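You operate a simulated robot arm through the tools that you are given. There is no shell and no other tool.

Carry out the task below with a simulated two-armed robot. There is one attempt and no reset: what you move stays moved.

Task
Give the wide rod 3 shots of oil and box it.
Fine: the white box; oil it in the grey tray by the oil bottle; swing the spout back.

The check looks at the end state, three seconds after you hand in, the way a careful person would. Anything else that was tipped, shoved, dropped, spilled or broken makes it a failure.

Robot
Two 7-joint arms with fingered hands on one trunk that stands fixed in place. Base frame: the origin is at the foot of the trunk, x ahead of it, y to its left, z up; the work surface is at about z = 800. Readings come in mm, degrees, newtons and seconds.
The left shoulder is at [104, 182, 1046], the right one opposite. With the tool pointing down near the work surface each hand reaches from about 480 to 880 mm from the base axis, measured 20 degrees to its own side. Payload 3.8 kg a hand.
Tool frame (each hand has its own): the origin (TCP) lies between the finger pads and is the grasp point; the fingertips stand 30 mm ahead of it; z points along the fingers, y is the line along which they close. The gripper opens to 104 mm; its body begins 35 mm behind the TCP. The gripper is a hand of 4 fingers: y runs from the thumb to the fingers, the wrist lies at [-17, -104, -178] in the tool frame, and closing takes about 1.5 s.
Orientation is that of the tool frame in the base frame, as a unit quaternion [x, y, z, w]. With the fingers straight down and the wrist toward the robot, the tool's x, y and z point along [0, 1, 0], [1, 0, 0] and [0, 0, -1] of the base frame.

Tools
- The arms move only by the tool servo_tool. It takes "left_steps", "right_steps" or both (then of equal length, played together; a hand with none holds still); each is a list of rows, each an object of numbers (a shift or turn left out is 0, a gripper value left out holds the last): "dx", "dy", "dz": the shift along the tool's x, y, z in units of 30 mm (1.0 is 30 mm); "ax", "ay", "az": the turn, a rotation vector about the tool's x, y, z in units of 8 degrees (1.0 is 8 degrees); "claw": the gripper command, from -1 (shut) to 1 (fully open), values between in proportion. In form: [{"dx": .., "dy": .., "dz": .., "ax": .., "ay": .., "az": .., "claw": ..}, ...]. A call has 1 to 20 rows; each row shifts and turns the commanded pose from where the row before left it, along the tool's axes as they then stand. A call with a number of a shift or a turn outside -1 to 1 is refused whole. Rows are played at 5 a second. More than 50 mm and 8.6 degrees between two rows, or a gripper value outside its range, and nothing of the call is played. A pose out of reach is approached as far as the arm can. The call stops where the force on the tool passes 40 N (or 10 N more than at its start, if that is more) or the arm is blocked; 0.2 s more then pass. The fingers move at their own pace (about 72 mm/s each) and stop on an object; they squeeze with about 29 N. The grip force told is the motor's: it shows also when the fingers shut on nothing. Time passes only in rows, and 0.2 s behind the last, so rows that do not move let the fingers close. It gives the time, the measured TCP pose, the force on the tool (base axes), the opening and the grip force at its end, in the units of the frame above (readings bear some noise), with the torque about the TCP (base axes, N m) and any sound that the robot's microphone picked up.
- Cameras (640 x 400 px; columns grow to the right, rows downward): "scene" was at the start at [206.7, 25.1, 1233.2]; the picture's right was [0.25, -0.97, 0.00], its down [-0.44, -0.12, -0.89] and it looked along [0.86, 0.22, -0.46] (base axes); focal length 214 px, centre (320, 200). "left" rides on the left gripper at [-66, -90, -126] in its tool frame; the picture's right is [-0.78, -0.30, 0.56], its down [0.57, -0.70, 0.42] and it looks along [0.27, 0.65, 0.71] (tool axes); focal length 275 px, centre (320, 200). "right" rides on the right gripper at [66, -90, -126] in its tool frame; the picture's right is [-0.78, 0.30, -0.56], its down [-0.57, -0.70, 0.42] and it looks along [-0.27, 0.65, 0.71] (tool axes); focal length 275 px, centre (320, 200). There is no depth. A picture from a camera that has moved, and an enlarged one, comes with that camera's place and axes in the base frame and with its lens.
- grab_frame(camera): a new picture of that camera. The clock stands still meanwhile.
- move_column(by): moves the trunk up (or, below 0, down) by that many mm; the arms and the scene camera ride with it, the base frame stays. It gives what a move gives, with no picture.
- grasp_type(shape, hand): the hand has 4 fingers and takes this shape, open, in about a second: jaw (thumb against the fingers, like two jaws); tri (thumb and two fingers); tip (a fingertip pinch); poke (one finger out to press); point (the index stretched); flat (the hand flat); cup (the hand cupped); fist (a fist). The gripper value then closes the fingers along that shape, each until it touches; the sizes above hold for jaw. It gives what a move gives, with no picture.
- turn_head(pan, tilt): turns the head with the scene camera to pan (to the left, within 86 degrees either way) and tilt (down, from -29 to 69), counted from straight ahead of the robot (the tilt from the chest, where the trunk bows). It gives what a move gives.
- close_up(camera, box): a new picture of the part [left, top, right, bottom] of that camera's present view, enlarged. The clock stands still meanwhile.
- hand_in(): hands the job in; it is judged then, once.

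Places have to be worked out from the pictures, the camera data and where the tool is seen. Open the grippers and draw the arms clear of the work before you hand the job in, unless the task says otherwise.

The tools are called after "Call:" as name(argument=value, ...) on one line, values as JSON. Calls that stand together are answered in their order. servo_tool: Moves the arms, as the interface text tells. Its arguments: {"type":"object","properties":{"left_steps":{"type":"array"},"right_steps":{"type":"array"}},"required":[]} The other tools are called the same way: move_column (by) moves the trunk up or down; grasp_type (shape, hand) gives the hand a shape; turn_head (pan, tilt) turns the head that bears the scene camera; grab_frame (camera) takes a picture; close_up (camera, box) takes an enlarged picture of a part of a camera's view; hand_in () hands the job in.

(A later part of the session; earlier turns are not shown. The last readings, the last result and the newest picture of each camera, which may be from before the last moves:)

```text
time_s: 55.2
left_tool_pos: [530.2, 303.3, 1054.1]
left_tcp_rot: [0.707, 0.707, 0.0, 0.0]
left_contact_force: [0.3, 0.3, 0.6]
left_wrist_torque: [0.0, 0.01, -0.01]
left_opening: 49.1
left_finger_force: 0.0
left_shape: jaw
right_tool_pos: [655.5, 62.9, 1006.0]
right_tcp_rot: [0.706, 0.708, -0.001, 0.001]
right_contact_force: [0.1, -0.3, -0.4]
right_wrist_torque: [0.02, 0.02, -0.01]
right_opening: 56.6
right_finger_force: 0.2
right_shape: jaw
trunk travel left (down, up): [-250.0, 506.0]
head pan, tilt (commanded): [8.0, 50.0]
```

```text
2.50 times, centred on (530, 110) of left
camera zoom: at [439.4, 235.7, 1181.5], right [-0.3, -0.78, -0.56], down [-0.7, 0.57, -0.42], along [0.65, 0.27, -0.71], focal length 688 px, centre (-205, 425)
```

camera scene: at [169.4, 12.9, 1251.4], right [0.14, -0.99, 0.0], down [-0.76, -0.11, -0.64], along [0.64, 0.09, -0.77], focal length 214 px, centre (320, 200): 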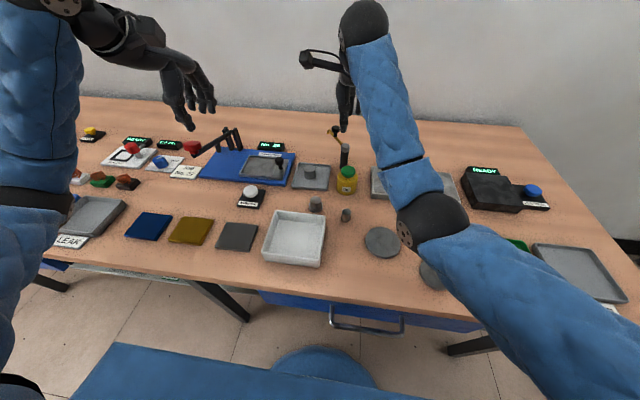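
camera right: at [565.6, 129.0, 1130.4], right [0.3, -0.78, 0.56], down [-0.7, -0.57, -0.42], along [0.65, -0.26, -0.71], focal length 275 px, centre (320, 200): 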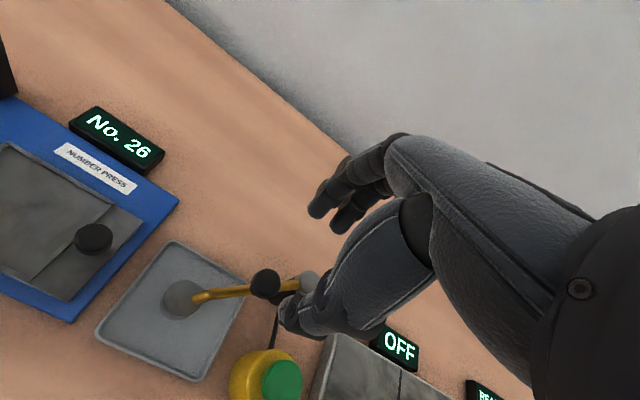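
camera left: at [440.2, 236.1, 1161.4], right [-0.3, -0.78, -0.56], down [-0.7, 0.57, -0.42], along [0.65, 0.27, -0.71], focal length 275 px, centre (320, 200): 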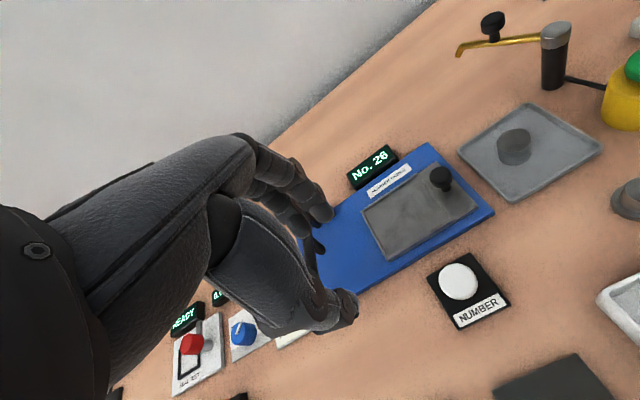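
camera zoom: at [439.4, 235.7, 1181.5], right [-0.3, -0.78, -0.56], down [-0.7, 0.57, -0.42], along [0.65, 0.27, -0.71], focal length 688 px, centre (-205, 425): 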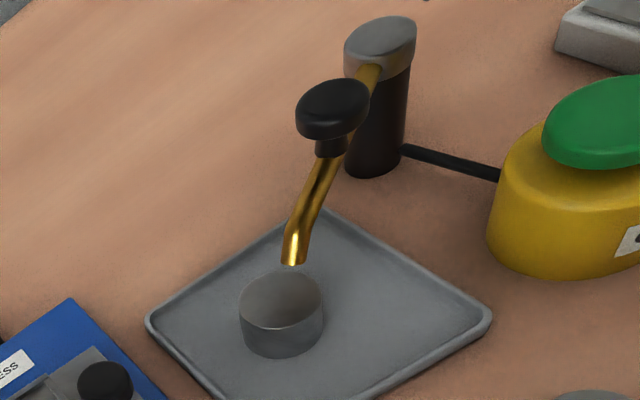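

The tip end triangulates to ≈(630,100,856) and the rod top centre to ≈(628.5,107.5): 8 mm off centre, well within the rod's 17 mm radius. Now I set the right hand to a poke shape for pressing the green pump cap.

Call:
grasp_type(hand="right", shape="poke")

Call:
servo_tool(right_steps=[{"dx": -0.55, "dy": -0.5, "claw": -1}, {"dx": -0.55, "dy": -0.5}, {"dx": -0.55, "dy": -0.5}, {"dx": -0.55, "dy": -0.5}, {}, {}])

Call:
grab_frame(camera="right")

Call:
grab_frame(camera="left")

Call:
close_up(camera="scene", box=[260, 60, 420, 220])

```text
time_s: 56.1
left_tool_pos: [530.0, 302.8, 1054.7]
left_tcp_rot: [0.707, 0.707, 0.0, 0.0]
left_contact_force: [-0.1, 0.5, 1.0]
left_wrist_torque: [-0.02, -0.01, 0.0]
left_opening: 49.0
left_finger_force: 0.2
left_shape: jaw
right_tool_pos: [655.7, 62.9, 1005.3]
right_tcp_rot: [0.707, 0.707, 0.0, 0.0]
right_contact_force: [-0.1, 0.2, 0.1]
right_wrist_torque: [-0.02, 0.02, -0.01]
right_opening: 0.0
right_finger_force: 0.0
right_shape: poke
trunk travel left (down, up): [-250.0, 506.0]
head pan, tilt (commanded): [8.0, 50.0]
```

```text
time_s: 57.5
left_tool_pos: [530.4, 302.2, 1053.9]
left_tcp_rot: [0.707, 0.707, 0.0, 0.0]
left_contact_force: [0.3, -0.7, 0.1]
left_wrist_torque: [0.03, -0.03, 0.01]
left_opening: 49.1
left_finger_force: 0.0
left_shape: jaw
right_tool_pos: [594.4, -3.3, 1003.0]
right_tcp_rot: [0.706, 0.708, 0.001, 0.0]
right_contact_force: [-0.2, -0.4, 0.3]
right_wrist_torque: [-0.02, 0.02, 0.01]
right_opening: 0.0
right_finger_force: 0.0
right_shape: poke
trunk travel left (down, up): [-250.0, 506.0]
head pan, tilt (commanded): [8.0, 50.0]
```

```text
taken
camera right: at [504.8, 62.7, 1128.6], right [0.3, -0.78, 0.56], down [-0.7, -0.57, -0.42], along [0.65, -0.26, -0.71], focal length 275 px, centre (320, 200)
```

right: 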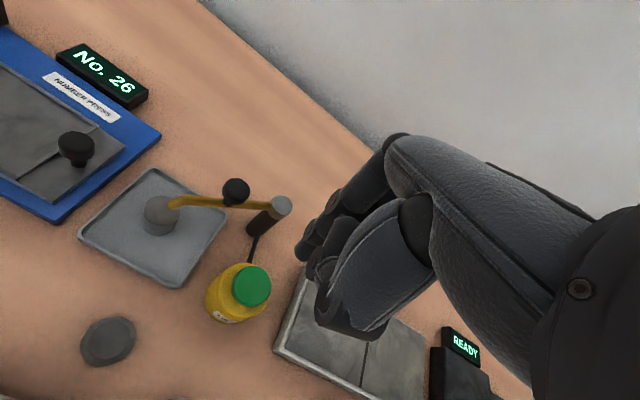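

```text
taken
camera left: at [439.2, 235.7, 1181.6], right [-0.3, -0.78, -0.56], down [-0.7, 0.57, -0.42], along [0.65, 0.27, -0.71], focal length 275 px, centre (320, 200)
```

left: 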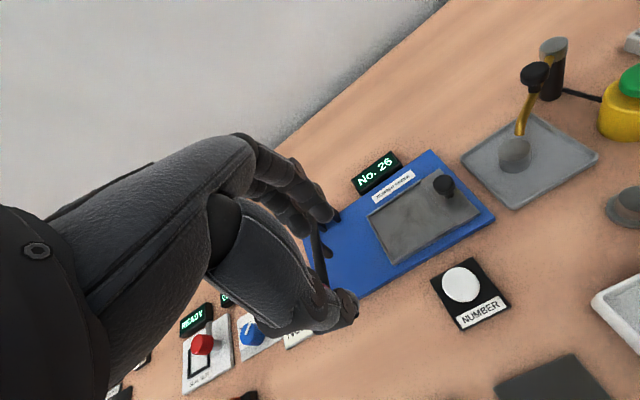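

```text
2.50 times, centred on (340, 140) of scene
camera zoom: at [169.9, 13.1, 1251.1], right [0.14, -0.99, 0.0], down [-0.76, -0.11, -0.64], along [0.64, 0.09, -0.77], focal length 536 px, centre (270, 350)
```

zoom: 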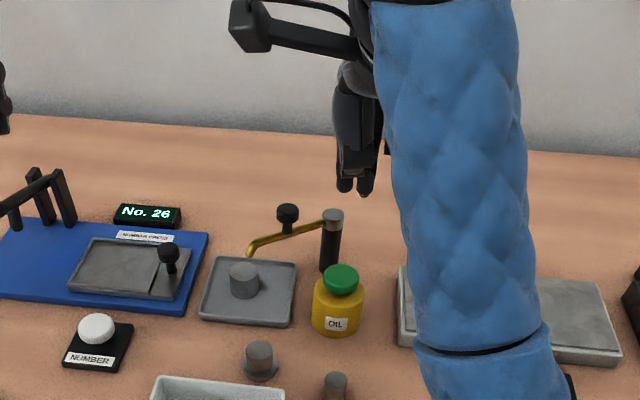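

I'll zoom in on the poke-shaped right hand to see where its pressing fingertip is.

Call:
close_up(camera="right", box=[200, 100, 460, 360])

Call:
close_up(camera="scene", box=[315, 60, 395, 150])

```text
1.54 times, centred on (330, 230) of right
camera zoom: at [504.8, 62.7, 1128.6], right [0.3, -0.78, 0.56], down [-0.7, -0.57, -0.42], along [0.65, -0.26, -0.71], focal length 424 px, centre (305, 154)
```

zoom: 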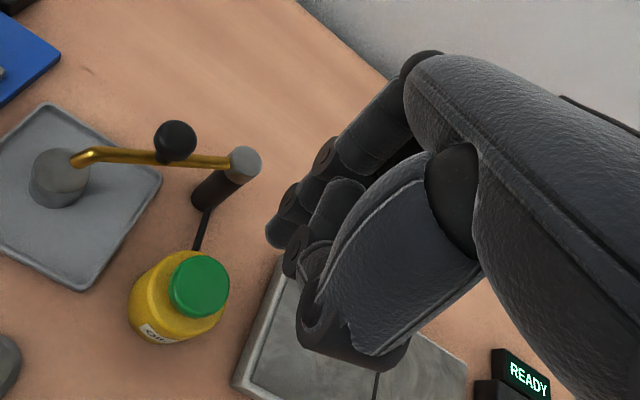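

```text
4.44 times, centred on (355, 105) of scene
camera zoom: at [169.9, 13.1, 1251.1], right [0.14, -0.99, 0.0], down [-0.76, -0.11, -0.64], along [0.64, 0.09, -0.77], focal length 953 px, centre (164, 622)
```

zoom: 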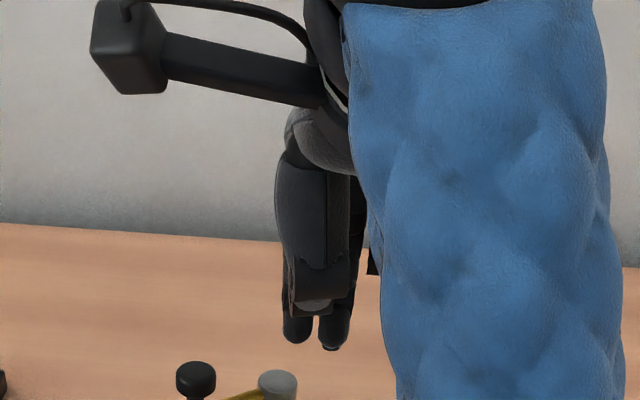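

With the claw shut two fingertips extend; I'll open the poke shape to compare which gives a cleaner pressing finger.

Call:
servo_tool(right_steps=[{"claw": 1}, {}, {}, {}, {}])

Call:
close_up(camera="right", box=[200, 100, 460, 360])

Call:
close_up(camera="scene", box=[315, 60, 395, 150])

```text
time_s: 58.7
left_tool_pos: [529.9, 302.5, 1053.8]
left_tcp_rot: [0.707, 0.707, 0.0, 0.0]
left_contact_force: [0.5, -0.1, -0.2]
left_wrist_torque: [-0.01, -0.01, -0.02]
left_opening: 49.0
left_finger_force: 0.1
left_shape: jaw
right_tool_pos: [594.6, -2.7, 1003.5]
right_tcp_rot: [0.707, 0.707, -0.001, 0.0]
right_contact_force: [0.2, -0.1, -0.3]
right_wrist_torque: [-0.01, 0.0, 0.01]
right_opening: 0.0
right_finger_force: 0.0
right_shape: poke
trunk travel left (down, up): [-250.0, 506.0]
head pan, tilt (commanded): [8.0, 50.0]
```

```text
1.54 times, centred on (330, 230) of right
camera zoom: at [504.9, 62.8, 1128.7], right [0.3, -0.78, 0.56], down [-0.7, -0.57, -0.42], along [0.65, -0.26, -0.71], focal length 424 px, centre (305, 154)
```

zoom: 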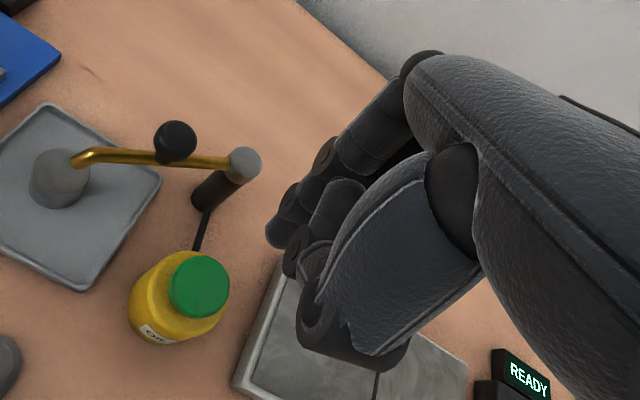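

```text
4.44 times, centred on (355, 105) of scene
camera zoom: at [170.0, 13.0, 1251.1], right [0.14, -0.99, 0.0], down [-0.76, -0.11, -0.64], along [0.64, 0.09, -0.77], focal length 953 px, centre (164, 622)
```

zoom: 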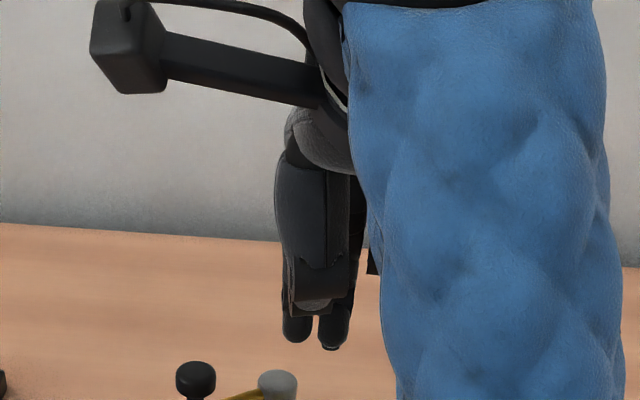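

The poke shape's lower fingertip is about 12 mm to the -y side and 34 mm ahead of the TCP, i.e. near (593,-15,969) now; the cap is at ≈(597,-2.5,868). I'll shift slightly so that fingertip is over the cap and descend to just above it.

Call:
servo_tool(right_steps=[{"dx": 0.23, "dy": 0.13}, {"dz": 0.6}, {"dz": 0.6}, {"dz": 0.6}, {"dz": 0.5}, {"dz": 0.4}, {}, {}])

Call:
close_up(camera="right", box=[180, 130, 440, 390])

Call:
close_up(camera="scene", box=[300, 100, 400, 210])

Call:
close_up(camera="left", box=[460, 20, 640, 180])

```text
time_s: 60.5
left_tool_pos: [529.4, 302.3, 1054.4]
left_tcp_rot: [0.707, 0.707, -0.001, -0.001]
left_contact_force: [-0.6, -0.2, 0.2]
left_wrist_torque: [0.0, -0.01, 0.02]
left_opening: 48.8
left_finger_force: 0.0
left_shape: jaw
right_tool_pos: [598.9, 4.3, 922.4]
right_tcp_rot: [0.707, 0.708, 0.0, 0.0]
right_contact_force: [0.2, -0.1, 1.2]
right_wrist_torque: [0.01, 0.0, 0.0]
right_opening: 0.3
right_finger_force: 0.1
right_shape: poke
trunk travel left (down, up): [-250.0, 506.0]
head pan, tilt (commanded): [8.0, 50.0]
```

```text
1.54 times, centred on (310, 260) of right
camera zoom: at [509.4, 70.3, 1047.8], right [0.3, -0.78, 0.56], down [-0.7, -0.57, -0.42], along [0.65, -0.26, -0.71], focal length 424 px, centre (335, 108)
```

zoom: 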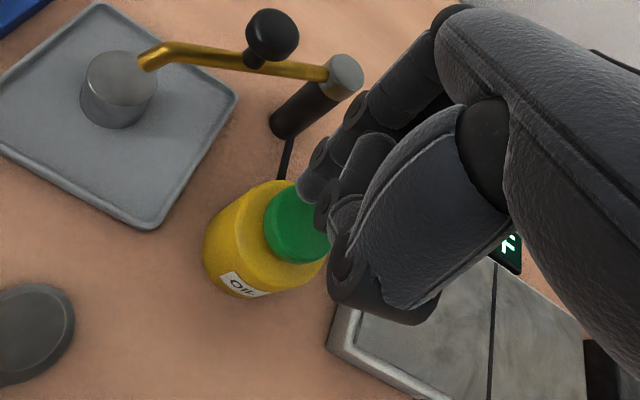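

```text
3.64 times, centred on (350, 155) of scene
camera zoom: at [170.0, 13.0, 1251.1], right [0.14, -0.99, 0.0], down [-0.76, -0.11, -0.64], along [0.64, 0.09, -0.77], focal length 780 px, centre (211, 364)
```

zoom: 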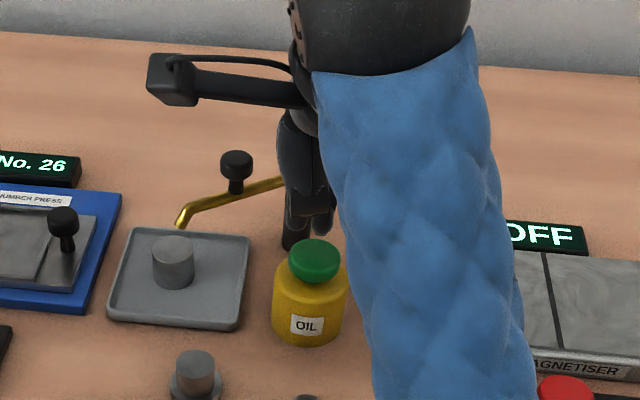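

```text
2.50 times, centred on (550, 100) of left
camera zoom: at [439.3, 235.6, 1181.6], right [-0.3, -0.78, -0.56], down [-0.7, 0.57, -0.42], along [0.65, 0.27, -0.71], focal length 688 px, centre (-255, 450)
```

zoom: 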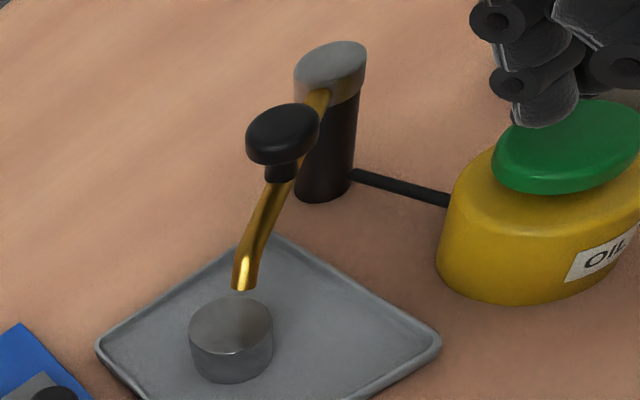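

Fingertip is ~18 mm above the cap, close to its centre. I'll lower in 3 mm steps until I feel contact.

Call:
servo_tool(right_steps=[{"dz": 0.15}, {"dz": 0.15}, {"dz": 0.1}, {"dz": 0.1}, {}])

Call:
close_up(camera="left", box=[540, 20, 640, 120])

Call:
close_up(camera="right", box=[240, 190, 380, 310])

```text
time_s: 61.7
left_tool_pos: [530.7, 301.3, 1054.0]
left_tcp_rot: [0.708, 0.707, 0.0, -0.001]
left_contact_force: [-0.3, 0.7, 0.4]
left_wrist_torque: [0.02, 0.0, -0.01]
left_opening: 49.3
left_finger_force: 0.1
left_shape: jaw
right_tool_pos: [598.7, 4.8, 907.6]
right_tcp_rot: [0.707, 0.708, 0.0, 0.0]
right_contact_force: [-0.7, 0.5, 0.1]
right_wrist_torque: [-0.01, -0.04, 0.0]
right_opening: 0.3
right_finger_force: 0.0
right_shape: poke
trunk travel left (down, up): [-250.0, 506.0]
head pan, tilt (commanded): [8.0, 50.0]
```

```text
4.00 times, centred on (590, 70) of left
camera zoom: at [439.2, 235.6, 1181.6], right [-0.3, -0.78, -0.56], down [-0.7, 0.57, -0.42], along [0.65, 0.27, -0.71], focal length 1101 px, centre (-760, 720)
```

zoom: 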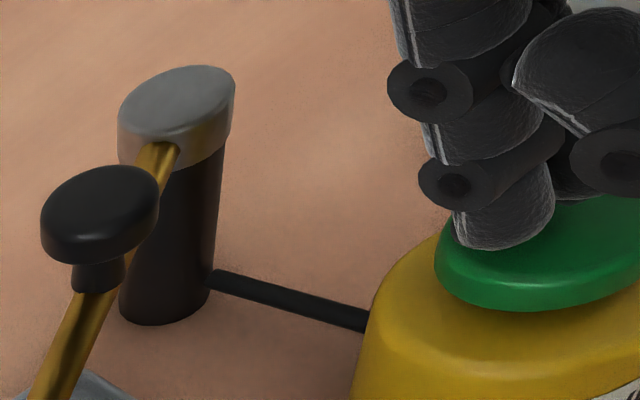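

```text
3.33 times, centred on (310, 250) of right
camera zoom: at [509.6, 70.1, 1033.6], right [0.3, -0.78, 0.56], down [-0.7, -0.57, -0.42], along [0.65, -0.26, -0.71], focal length 918 px, centre (353, 33)
```

zoom: 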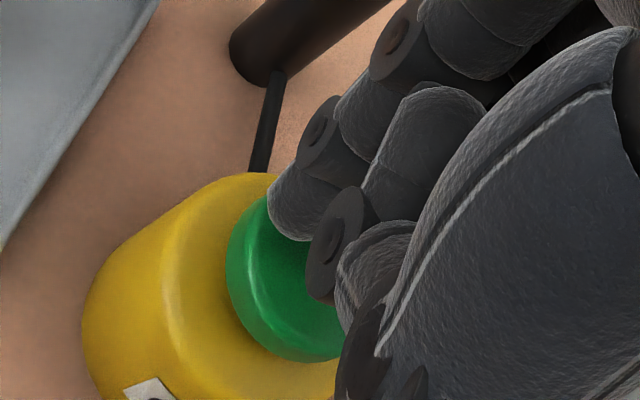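

No contact yet at z≈908; fingertips look ~5 mm too far in +x over the cap, so I'll shift back 4 mm and continue down in 2 mm steps.

Call:
servo_tool(right_steps=[{"dy": -0.14}, {"dz": 0.07}, {"dz": 0.07}, {"dz": 0.07}, {}])

```text
time_s: 62.9
left_tool_pos: [530.5, 301.2, 1054.9]
left_tcp_rot: [0.707, 0.707, 0.0, 0.0]
left_contact_force: [0.7, -0.2, -0.3]
left_wrist_torque: [-0.03, 0.02, 0.01]
left_opening: 49.0
left_finger_force: 0.0
left_shape: jaw
right_tool_pos: [595.2, 3.6, 901.9]
right_tcp_rot: [0.706, 0.708, 0.0, 0.001]
right_contact_force: [-0.3, -0.5, -0.3]
right_wrist_torque: [-0.03, -0.01, 0.01]
right_opening: 0.0
right_finger_force: 0.0
right_shape: poke
trunk travel left (down, up): [-250.0, 506.0]
head pan, tilt (commanded): [8.0, 50.0]
```

Still no contact at z≈902; I'll continue in 2 mm steps and watch for force or sound.

Call:
servo_tool(right_steps=[{"dz": 0.07}, {"dz": 0.07}, {}])

Call:
close_up(camera="left", box=[540, 20, 640, 120])

Call:
close_up(camera="right", box=[240, 190, 380, 310])

```text
time_s: 63.7
left_tool_pos: [530.2, 301.7, 1053.8]
left_tcp_rot: [0.707, 0.707, 0.0, -0.001]
left_contact_force: [-0.1, 0.2, 0.4]
left_wrist_torque: [0.02, -0.03, -0.02]
left_opening: 48.8
left_finger_force: 0.1
left_shape: jaw
right_tool_pos: [594.5, 3.3, 897.6]
right_tcp_rot: [0.707, 0.707, 0.0, 0.001]
right_contact_force: [-0.4, -0.7, 3.4]
right_wrist_torque: [0.05, 0.01, -0.01]
right_opening: 0.2
right_finger_force: 0.1
right_shape: poke
trunk travel left (down, up): [-250.0, 506.0]
head pan, tilt (commanded): [8.0, 50.0]
heard: click
```

```text
4.00 times, centred on (590, 70) of left
camera zoom: at [439.1, 235.7, 1181.7], right [-0.3, -0.78, -0.56], down [-0.7, 0.57, -0.42], along [0.65, 0.27, -0.71], focal length 1101 px, centre (-760, 720)
```

zoom: 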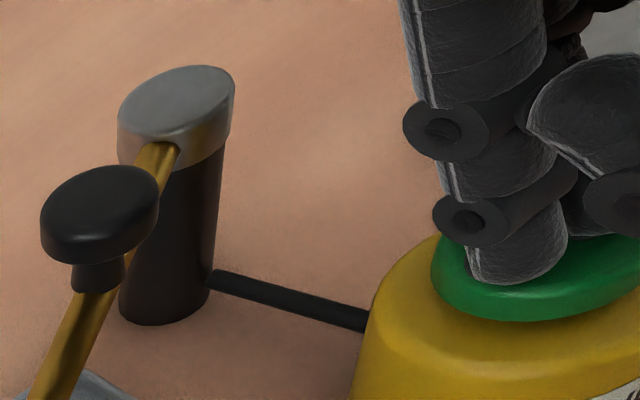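

```text
3.33 times, centred on (310, 250) of right
camera zoom: at [505.1, 69.0, 1023.6], right [0.3, -0.78, 0.56], down [-0.7, -0.57, -0.42], along [0.65, -0.27, -0.71], focal length 918 px, centre (353, 33)
```

zoom: 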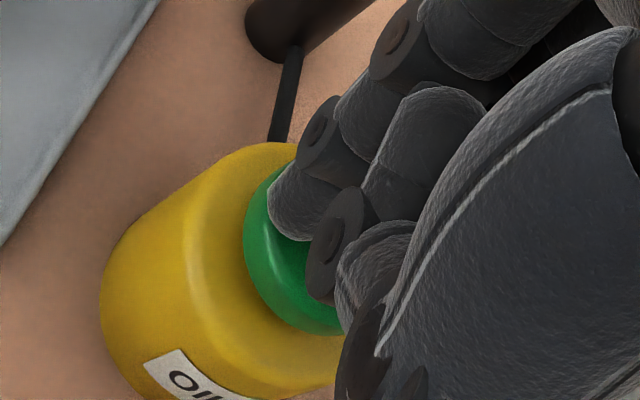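

I heard a click with a 3.4 N push. Before going further I'll look at the rod for oil.

Call:
close_up(camera="left", box=[460, 90, 600, 200])

Call:
close_up(camera="scene", box=[300, 140, 360, 200])

```text
3.64 times, centred on (530, 145) of left
camera zoom: at [439.1, 235.7, 1181.7], right [-0.3, -0.78, -0.56], down [-0.7, 0.57, -0.42], along [0.65, 0.27, -0.71], focal length 1001 px, centre (-444, 400)
```

zoom: 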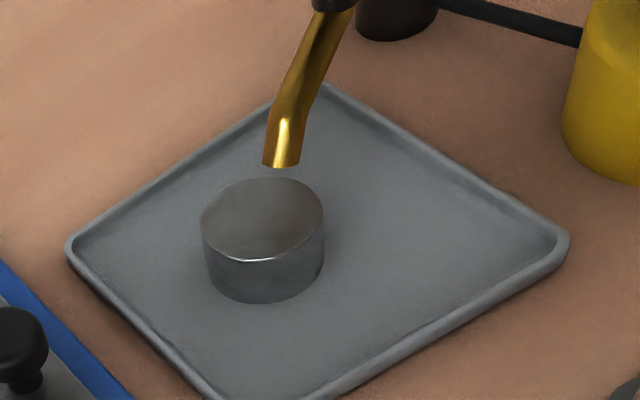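

```text
6.67 times, centred on (330, 170) of scene
camera zoom: at [169.8, 13.0, 1251.1], right [0.14, -0.99, 0.0], down [-0.76, -0.11, -0.64], along [0.64, 0.09, -0.77], focal length 1430 px, centre (253, 400)
```

zoom: 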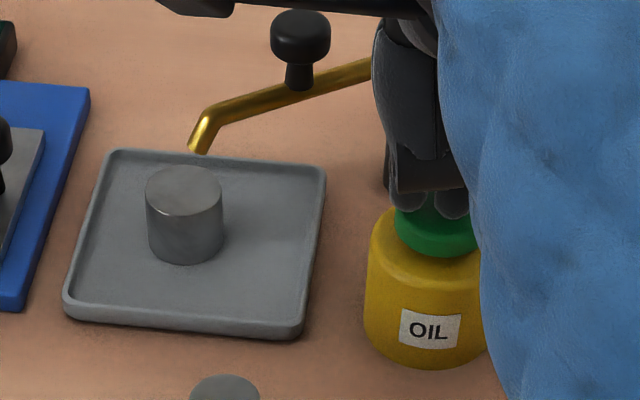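

No obvious change yet visible. I'll let the cap come back up (12 mm) and listen/look again.

Call:
servo_tool(right_steps=[{"dz": -0.2}, {"dz": -0.2}, {}, {}])

Call:
close_up(camera="left", box=[460, 90, 600, 200])

Call:
close_up(camera="scene", box=[300, 140, 360, 200])

```text
time_s: 64.7
left_tool_pos: [529.9, 300.9, 1053.7]
left_tcp_rot: [0.707, 0.707, 0.001, 0.0]
left_contact_force: [-0.1, -0.1, 1.4]
left_wrist_torque: [-0.02, -0.01, 0.02]
left_opening: 49.3
left_finger_force: 0.1
left_shape: jaw
right_tool_pos: [595.3, 4.5, 909.4]
right_tcp_rot: [0.706, 0.708, 0.0, 0.0]
right_contact_force: [-0.2, 0.6, -0.1]
right_wrist_torque: [0.01, -0.03, -0.01]
right_opening: 0.0
right_finger_force: 0.0
right_shape: poke
trunk travel left (down, up): [-250.0, 506.0]
head pan, tilt (commanded): [8.0, 50.0]
```

```text
3.64 times, centred on (530, 145) of left
camera zoom: at [439.2, 235.6, 1181.6], right [-0.3, -0.78, -0.56], down [-0.7, 0.57, -0.42], along [0.65, 0.27, -0.71], focal length 1001 px, centre (-444, 400)
```

zoom: 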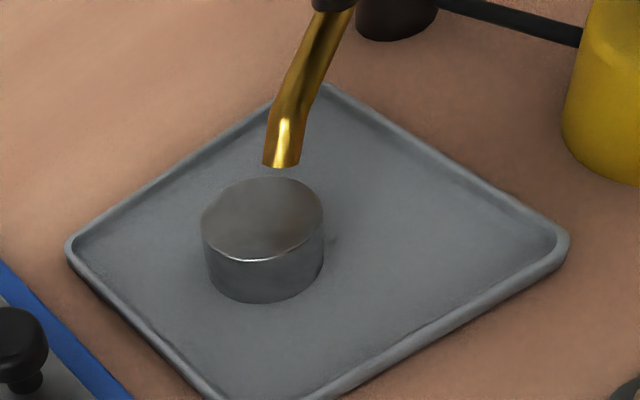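

```text
6.67 times, centred on (330, 170) of scene
camera zoom: at [170.0, 13.0, 1251.1], right [0.14, -0.99, 0.0], down [-0.76, -0.11, -0.64], along [0.64, 0.09, -0.77], focal length 1430 px, centre (253, 400)
```

zoom: 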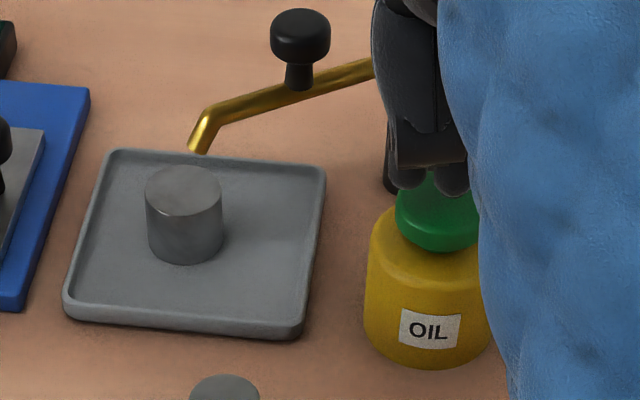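

The cap came up again. I'll zoom much closer on the rod's top to look for signs of the first shot.

Call:
close_up(camera="left", box=[495, 125, 545, 175])

Call:
close_up(camera="scene", box=[310, 155, 345, 185])

Call:
close_up(camera="right", box=[140, 170, 260, 290])

```text
8.00 times, centred on (520, 150) of left
camera zoom: at [439.2, 235.6, 1181.6], right [-0.3, -0.78, -0.56], down [-0.7, 0.57, -0.42], along [0.65, 0.27, -0.71], focal length 2202 px, centre (-1280, 600)
```

zoom: 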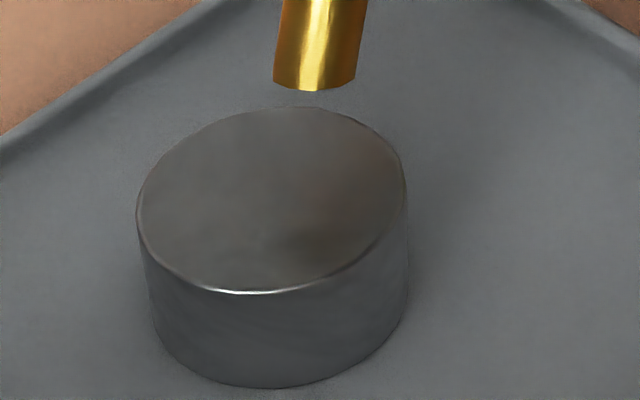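

```text
13.33 times, centred on (328, 170) of scene
camera zoom: at [170.0, 13.0, 1251.1], right [0.14, -0.99, 0.0], down [-0.76, -0.11, -0.64], along [0.64, 0.09, -0.77], focal length 2860 px, centre (220, 600)
```

zoom: 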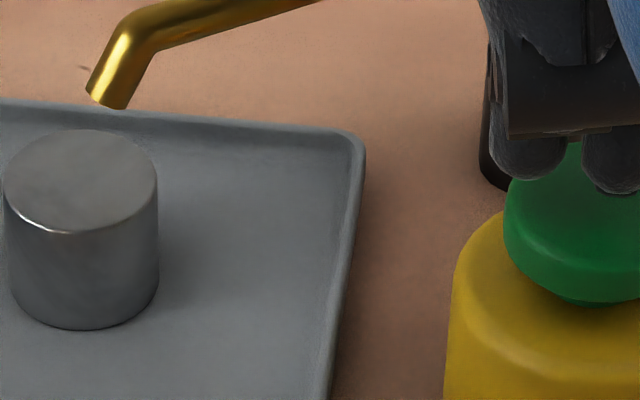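

```text
3.33 times, centred on (200, 230) of right
camera zoom: at [505.3, 69.8, 1035.1], right [0.3, -0.78, 0.56], down [-0.7, -0.57, -0.42], along [0.65, -0.26, -0.71], focal length 918 px, centre (720, 100)
```

zoom: 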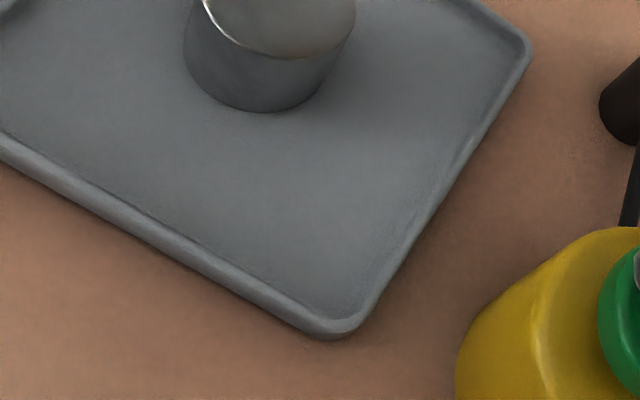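

No oil on tray or table, and the rod's rim now shows a brighter sheen, so the click likely was one shot. I'll press a second time to the same depth and release.

Call:
servo_tool(right_steps=[{"dz": 0.15}, {"dz": 0.13}, {"dz": 0.07}, {"dz": 0.05}, {}])

Call:
close_up(camera="left", box=[495, 125, 545, 175])

Call:
close_up(camera="scene", box=[310, 155, 345, 185])

```text
time_s: 65.9
left_tool_pos: [529.8, 302.3, 1054.5]
left_tcp_rot: [0.707, 0.707, 0.0, 0.0]
left_contact_force: [-0.5, -0.5, 0.7]
left_wrist_torque: [-0.01, 0.01, -0.01]
left_opening: 48.7
left_finger_force: 0.1
left_shape: jaw
right_tool_pos: [597.7, 1.7, 901.1]
right_tcp_rot: [0.707, 0.707, 0.001, 0.003]
right_contact_force: [0.5, 0.6, 0.9]
right_wrist_torque: [-0.02, 0.0, -0.03]
right_opening: 0.0
right_finger_force: 0.0
right_shape: poke
trunk travel left (down, up): [-250.0, 506.0]
head pan, tilt (commanded): [8.0, 50.0]
```

```text
8.00 times, centred on (520, 150) of left
camera zoom: at [439.2, 235.6, 1181.7], right [-0.3, -0.78, -0.56], down [-0.7, 0.57, -0.42], along [0.65, 0.27, -0.71], focal length 2202 px, centre (-1280, 600)
```

zoom: 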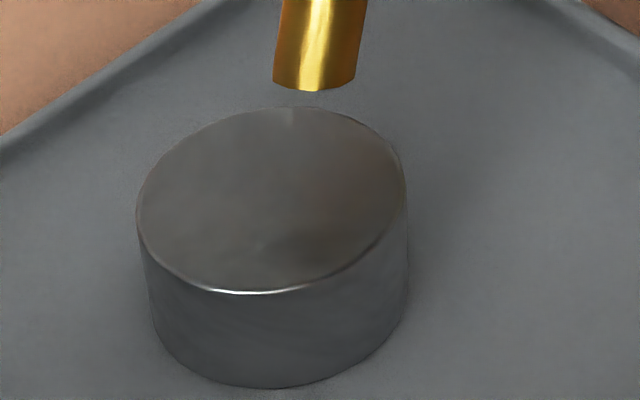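

```text
13.33 times, centred on (328, 170) of scene
camera zoom: at [169.9, 13.0, 1251.1], right [0.14, -0.99, 0.0], down [-0.76, -0.11, -0.64], along [0.64, 0.09, -0.77], focal length 2860 px, centre (220, 600)
```

zoom: 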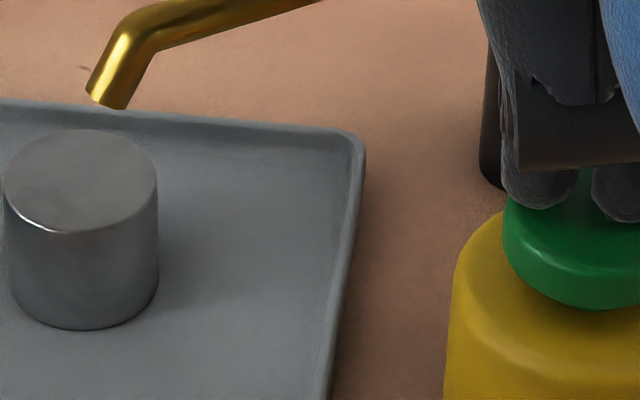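

The right hand reads 3 mm off its command with almost no tool force, so I'll pause a moment and re-read to see whether it's just lag or the arm touching something.

Call:
servo_tool(right_steps=[{}, {}])

Call:
grab_frame(camera="scene")

```text
time_s: 66.5
left_tool_pos: [530.3, 301.7, 1054.7]
left_tcp_rot: [0.707, 0.707, -0.001, 0.0]
left_contact_force: [-0.2, -0.2, 0.1]
left_wrist_torque: [-0.04, -0.01, 0.0]
left_opening: 48.9
left_finger_force: 0.1
left_shape: jaw
right_tool_pos: [596.4, 1.8, 899.7]
right_tcp_rot: [0.707, 0.707, 0.0, 0.004]
right_contact_force: [0.6, -0.5, 2.3]
right_wrist_torque: [-0.01, 0.0, 0.02]
right_opening: 0.0
right_finger_force: 0.1
right_shape: poke
trunk travel left (down, up): [-250.0, 506.0]
head pan, tilt (commanded): [8.0, 50.0]
```

```text
taken
camera scene: at [169.9, 13.0, 1251.1], right [0.14, -0.99, 0.0], down [-0.76, -0.11, -0.64], along [0.64, 0.09, -0.77], focal length 214 px, centre (320, 200)
```

scene: 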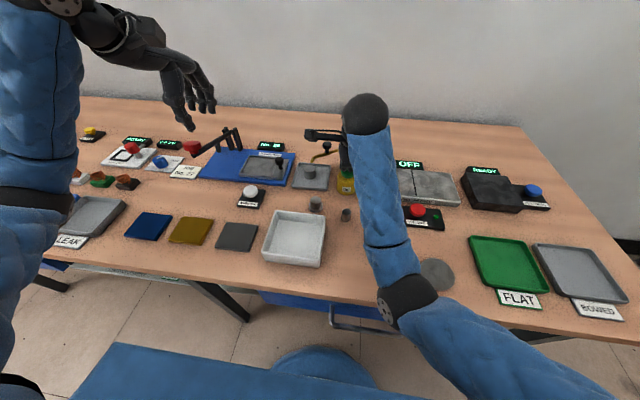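

It seems to be converging slowly (now 899.7, force 2.3 N). I'll wait another moment.

Call:
servo_tool(right_steps=[{}, {}, {}, {}])

Call:
close_up(camera="scene", box=[320, 200, 480, 320])

Call:
close_up(camera="right", box=[240, 190, 380, 310])

```text
time_s: 67.5
left_tool_pos: [530.2, 302.1, 1055.7]
left_tcp_rot: [0.707, 0.707, 0.0, 0.0]
left_contact_force: [-1.0, -0.3, 0.8]
left_wrist_torque: [-0.01, -0.01, -0.02]
left_opening: 49.2
left_finger_force: 0.1
left_shape: jaw
right_tool_pos: [597.4, 0.7, 898.0]
right_tcp_rot: [0.708, 0.706, 0.0, 0.003]
right_contact_force: [1.1, 0.1, 2.3]
right_wrist_torque: [0.02, 0.0, -0.01]
right_opening: 0.2
right_finger_force: 0.0
right_shape: poke
trunk travel left (down, up): [-250.0, 506.0]
head pan, tilt (commanded): [8.0, 50.0]
heard: click
```

```text
3.33 times, centred on (400, 260) of scene
camera zoom: at [169.8, 13.1, 1251.1], right [0.14, -0.99, 0.0], down [-0.76, -0.11, -0.64], along [0.64, 0.09, -0.77], focal length 715 px, centre (53, 0)
```

zoom: 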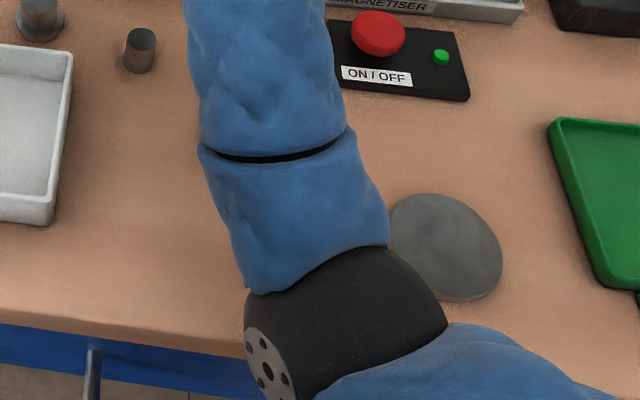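

```text
3.33 times, centred on (310, 250) of right
camera zoom: at [506.7, 67.6, 1022.9], right [0.29, -0.77, 0.56], down [-0.7, -0.57, -0.42], along [0.65, -0.27, -0.71], focal length 918 px, centre (353, 33)
```

zoom: 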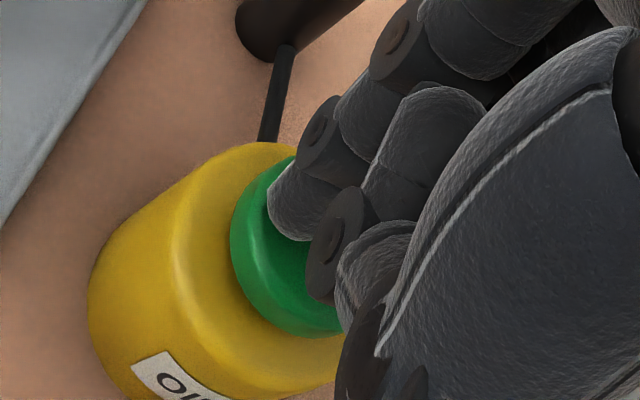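

Second click heard at z≈898. I'll look closely at the rod again to compare its sheen after this second stroke.

Call:
close_up(camera="left", box=[495, 125, 545, 175])

Call:
close_up(camera="scene", box=[300, 150, 340, 190])

```text
8.00 times, centred on (520, 150) of left
camera zoom: at [439.1, 235.7, 1181.7], right [-0.3, -0.78, -0.56], down [-0.7, 0.57, -0.42], along [0.65, 0.27, -0.71], focal length 2202 px, centre (-1280, 600)
```

zoom: 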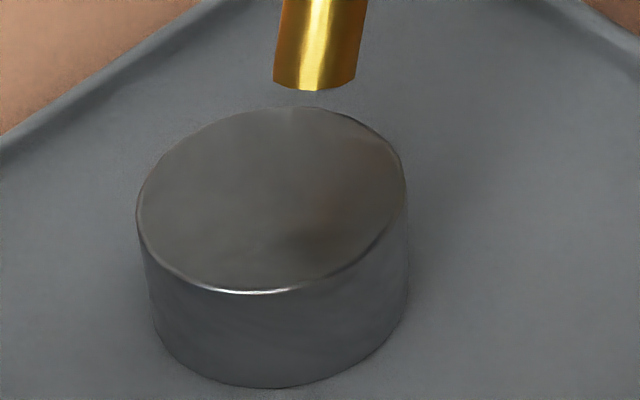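

```text
10.00 times, centred on (320, 170) of scene
camera zoom: at [169.8, 13.1, 1251.1], right [0.14, -0.99, 0.0], down [-0.76, -0.11, -0.64], along [0.64, 0.09, -0.77], focal length 2145 px, centre (320, 500)
```

zoom: 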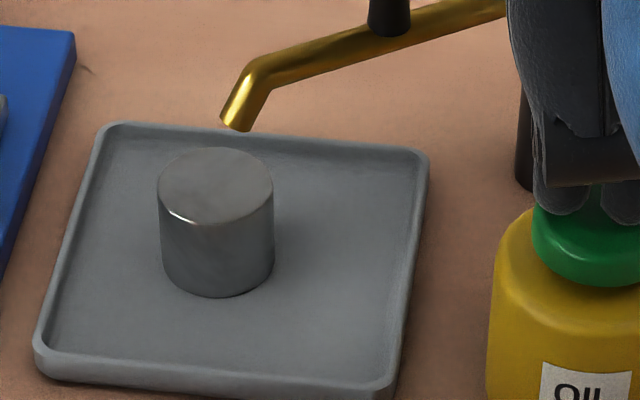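

The rod still stands properly and nothing is on the tray. I'll check how far the cap is depressed and whether it has travel left.

Call:
close_up(camera="left", box=[570, 50, 640, 120])

Call:
close_up(camera="scene", box=[325, 150, 365, 200])

```text
5.71 times, centred on (605, 85) of left
camera zoom: at [439.1, 235.7, 1181.7], right [-0.3, -0.78, -0.56], down [-0.7, 0.57, -0.42], along [0.65, 0.27, -0.71], focal length 1573 px, centre (-1309, 857)
```

zoom: 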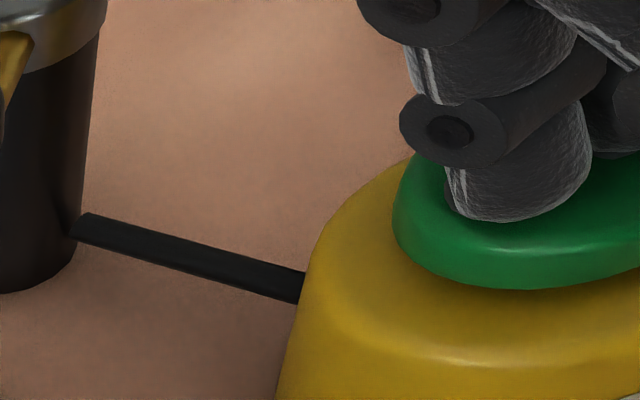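

```text
8.00 times, centred on (345, 175) of scene
camera zoom: at [169.8, 13.1, 1251.1], right [0.14, -0.99, 0.0], down [-0.76, -0.11, -0.64], along [0.64, 0.09, -0.77], focal length 1716 px, centre (120, 400)
```

zoom: 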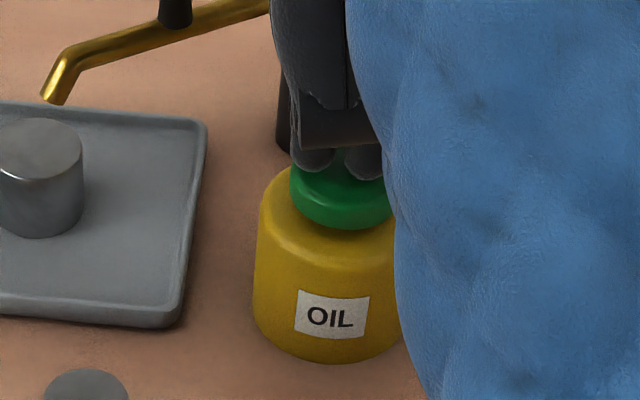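

Cap pressed nearly fully with two clicks so far. I'll release it completely.

Call:
servo_tool(right_steps=[{"dz": -0.2}, {"dz": -0.25}, {}, {}, {}])

Call:
close_up(camera="left", box=[570, 50, 640, 120])

Call:
close_up(camera="scene", box=[325, 150, 365, 200])

```text
time_s: 68.7
left_tool_pos: [530.4, 302.3, 1053.6]
left_tcp_rot: [0.707, 0.708, 0.0, 0.0]
left_contact_force: [0.1, 1.3, -0.2]
left_wrist_torque: [0.0, 0.0, -0.01]
left_opening: 49.1
left_finger_force: 0.1
left_shape: jaw
right_tool_pos: [594.9, 4.0, 910.9]
right_tcp_rot: [0.706, 0.708, 0.0, 0.0]
right_contact_force: [0.2, 0.0, -0.4]
right_wrist_torque: [0.02, 0.0, 0.0]
right_opening: 0.0
right_finger_force: 0.1
right_shape: poke
trunk travel left (down, up): [-250.0, 506.0]
head pan, tilt (commanded): [8.0, 50.0]
```

```text
5.71 times, centred on (605, 85) of left
camera zoom: at [439.3, 235.6, 1181.6], right [-0.3, -0.78, -0.56], down [-0.7, 0.57, -0.42], along [0.65, 0.27, -0.71], focal length 1573 px, centre (-1309, 857)
```

zoom: 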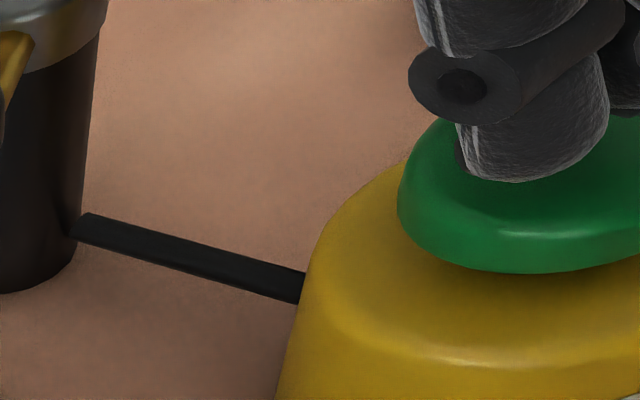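

```text
8.00 times, centred on (345, 175) of scene
camera zoom: at [170.0, 13.0, 1251.1], right [0.14, -0.99, 0.0], down [-0.76, -0.11, -0.64], along [0.64, 0.09, -0.77], focal length 1716 px, centre (120, 400)
```

zoom: 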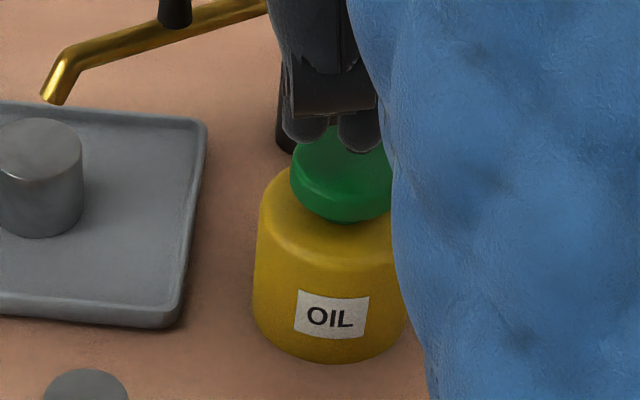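

Cap is back up about 5 mm and the hand is back at its commanded pose. Now the third press.

Call:
servo_tool(right_steps=[{"dz": 0.12}, {"dz": 0.12}, {"dz": 0.1}, {"dz": 0.07}, {"dz": 0.04}, {}])

```text
time_s: 70.1
left_tool_pos: [529.7, 302.3, 1054.6]
left_tcp_rot: [0.707, 0.707, 0.001, 0.0]
left_contact_force: [-0.1, 0.2, -0.6]
left_wrist_torque: [0.01, -0.05, 0.01]
left_opening: 48.8
left_finger_force: 0.0
left_shape: jaw
right_tool_pos: [595.3, 2.1, 899.6]
right_tcp_rot: [0.708, 0.706, 0.001, 0.004]
right_contact_force: [0.1, 0.0, 1.5]
right_wrist_torque: [0.0, 0.0, 0.0]
right_opening: 0.0
right_finger_force: 0.1
right_shape: poke
trunk travel left (down, up): [-250.0, 506.0]
head pan, tilt (commanded): [8.0, 50.0]
```

No click yet at z≈899.6; the arm is still settling, so I'll wait a few more rows.

Call:
servo_tool(right_steps=[{}, {}, {}])

```text
time_s: 70.9
left_tool_pos: [530.4, 302.1, 1055.7]
left_tcp_rot: [0.707, 0.708, 0.0, 0.0]
left_contact_force: [-1.0, 1.0, -0.6]
left_wrist_torque: [0.01, 0.03, 0.03]
left_opening: 49.3
left_finger_force: 0.1
left_shape: jaw
right_tool_pos: [596.2, 1.0, 899.9]
right_tcp_rot: [0.708, 0.706, 0.0, 0.004]
right_contact_force: [0.2, 0.2, 2.1]
right_wrist_torque: [0.0, 0.02, -0.02]
right_opening: 0.0
right_finger_force: 0.0
right_shape: poke
trunk travel left (down, up): [-250.0, 506.0]
head pan, tilt (commanded): [8.0, 50.0]
```

Still just short of the click point; I'll press in 1 mm increments.

Call:
servo_tool(right_steps=[{"dz": 0.04}, {}, {}])

```text
time_s: 71.7
left_tool_pos: [530.6, 302.3, 1053.9]
left_tcp_rot: [0.707, 0.707, 0.001, 0.0]
left_contact_force: [0.6, -1.0, -0.4]
left_wrist_torque: [-0.03, -0.01, 0.02]
left_opening: 49.0
left_finger_force: 0.1
left_shape: jaw
right_tool_pos: [597.2, 0.2, 898.4]
right_tcp_rot: [0.708, 0.706, -0.001, 0.003]
right_contact_force: [-0.4, 0.1, 2.1]
right_wrist_torque: [0.02, 0.03, -0.01]
right_opening: 0.3
right_finger_force: 0.1
right_shape: poke
trunk travel left (down, up): [-250.0, 506.0]
head pan, tilt (commanded): [8.0, 50.0]
heard: click
```

Third click heard. I'll release and raise the hand well clear, then inspect the rod.

Call:
servo_tool(right_steps=[{"dz": -0.3}, {"dz": -0.4}, {"dz": -0.5}, {"dz": -0.6}, {"dz": -0.6}, {"dz": -0.6}, {}])

Call:
close_up(camera="left", box=[470, 80, 590, 190])

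Call:
close_up(camera="scene", box=[290, 130, 370, 200])

Call:
grab_frame(camera="right")

```text
time_s: 73.3
left_tool_pos: [530.4, 302.0, 1054.3]
left_tcp_rot: [0.707, 0.707, 0.001, 0.0]
left_contact_force: [1.0, -0.7, -0.6]
left_wrist_torque: [0.02, -0.01, 0.03]
left_opening: 48.9
left_finger_force: 0.0
left_shape: jaw
right_tool_pos: [595.2, 3.9, 985.1]
right_tcp_rot: [0.706, 0.708, 0.001, 0.0]
right_contact_force: [0.6, 0.1, 1.0]
right_wrist_torque: [0.03, -0.02, -0.01]
right_opening: 0.0
right_finger_force: 0.1
right_shape: poke
trunk travel left (down, up): [-250.0, 506.0]
head pan, tilt (commanded): [8.0, 50.0]
```

```text
3.64 times, centred on (530, 135) of left
camera zoom: at [439.3, 235.7, 1181.6], right [-0.3, -0.78, -0.56], down [-0.7, 0.57, -0.42], along [0.65, 0.27, -0.71], focal length 1001 px, centre (-444, 436)
```

zoom: 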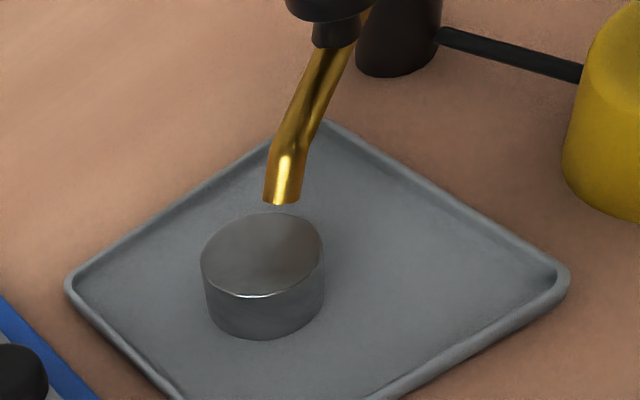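

```text
5.71 times, centred on (330, 165) of scene
camera zoom: at [170.1, 13.0, 1251.1], right [0.14, -0.99, 0.0], down [-0.76, -0.11, -0.64], along [0.64, 0.09, -0.77], focal length 1226 px, centre (263, 400)
```

zoom: 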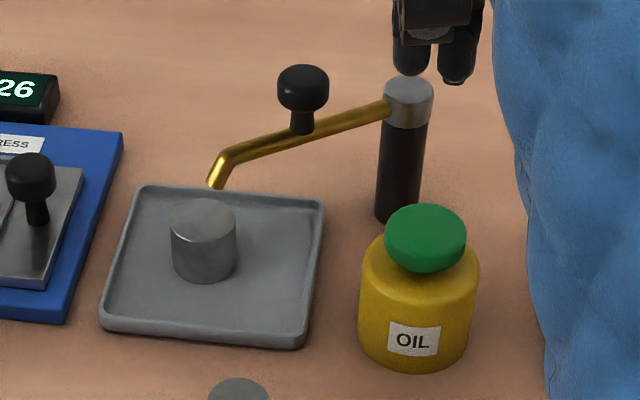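

```text
taken
camera right: at [505.5, 69.7, 1111.5], right [0.3, -0.78, 0.56], down [-0.7, -0.57, -0.42], along [0.65, -0.26, -0.71], focal length 275 px, centre (320, 200)
```

right: 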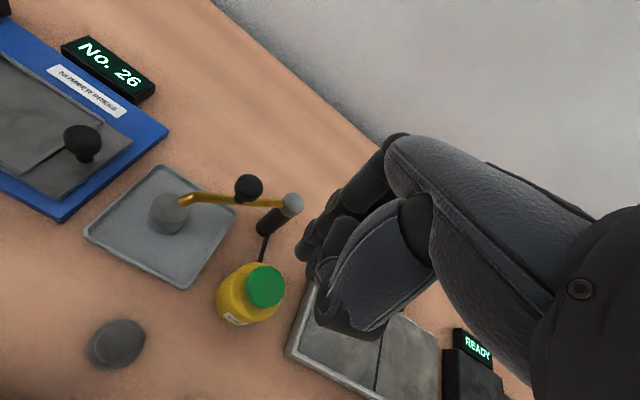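

Bottle, cap, tray and rod are all in place, and the rod looks glossier than before. Now to swing the spout back: I set the right hand to jaw, part-open, and go above the knob, now at ≈(654,61,907).

Call:
grasp_type(hand="right", shape="jaw")

Call:
servo_tool(right_steps=[{"claw": 0.15, "dz": -0.3}, {"dx": 0.48, "dy": 0.49}, {"dx": 0.48, "dy": 0.49}, {"dx": 0.48, "dy": 0.49}, {"dx": 0.48, "dy": 0.49}, {"dz": 0.5}, {"dz": 0.4}, {}, {}])

Call:
grab_frame(camera="right")

Call:
close_up(camera="left", box=[440, 0, 640, 150])

```text
time_s: 74.2
left_tool_pos: [530.4, 302.4, 1053.2]
left_tcp_rot: [0.707, 0.707, 0.0, 0.0]
left_contact_force: [0.4, 0.1, -0.7]
left_wrist_torque: [0.01, 0.01, 0.02]
left_opening: 49.1
left_finger_force: 0.0
left_shape: jaw
right_tool_pos: [594.9, 4.2, 984.7]
right_tcp_rot: [0.706, 0.708, 0.0, -0.001]
right_contact_force: [-0.5, -0.2, -0.1]
right_wrist_torque: [-0.01, -0.01, -0.05]
right_opening: 103.8
right_finger_force: 0.1
right_shape: jaw
trunk travel left (down, up): [-250.0, 506.0]
head pan, tilt (commanded): [8.0, 50.0]
```

```text
time_s: 76.2
left_tool_pos: [530.7, 302.2, 1053.6]
left_tcp_rot: [0.707, 0.707, 0.0, -0.001]
left_contact_force: [0.6, 0.2, 1.2]
left_wrist_torque: [-0.01, -0.02, 0.01]
left_opening: 48.8
left_finger_force: 0.0
left_shape: jaw
right_tool_pos: [652.9, 60.6, 966.3]
right_tcp_rot: [0.706, 0.708, 0.0, 0.0]
right_contact_force: [0.3, 0.4, 0.4]
right_wrist_torque: [0.02, 0.02, 0.02]
right_opening: 60.3
right_finger_force: 0.1
right_shape: jaw
trunk travel left (down, up): [-250.0, 506.0]
head pan, tilt (commanded): [8.0, 50.0]
```

```text
taken
camera right: at [563.5, 127.0, 1093.6], right [0.3, -0.78, 0.56], down [-0.7, -0.57, -0.42], along [0.65, -0.26, -0.71], focal length 275 px, centre (320, 200)
```

right: 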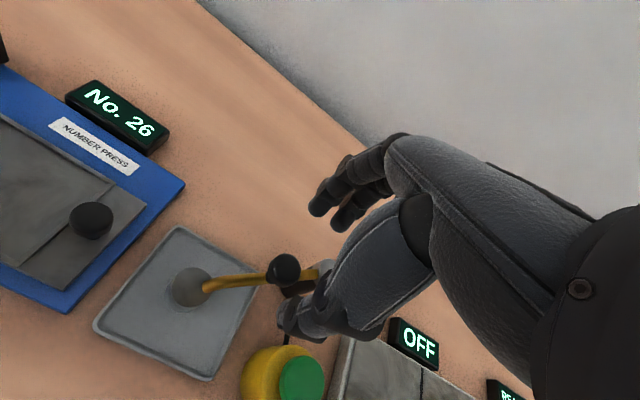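

```text
2.67 times, centred on (540, 75) of left
camera zoom: at [439.3, 235.7, 1181.6], right [-0.3, -0.78, -0.56], down [-0.7, 0.57, -0.42], along [0.65, 0.27, -0.71], focal length 734 px, centre (-267, 533)
```

zoom: 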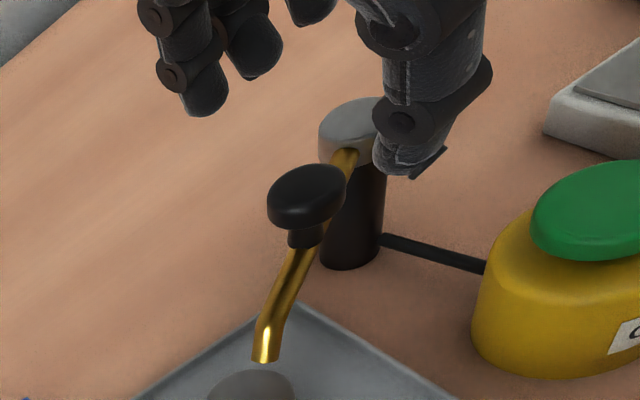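

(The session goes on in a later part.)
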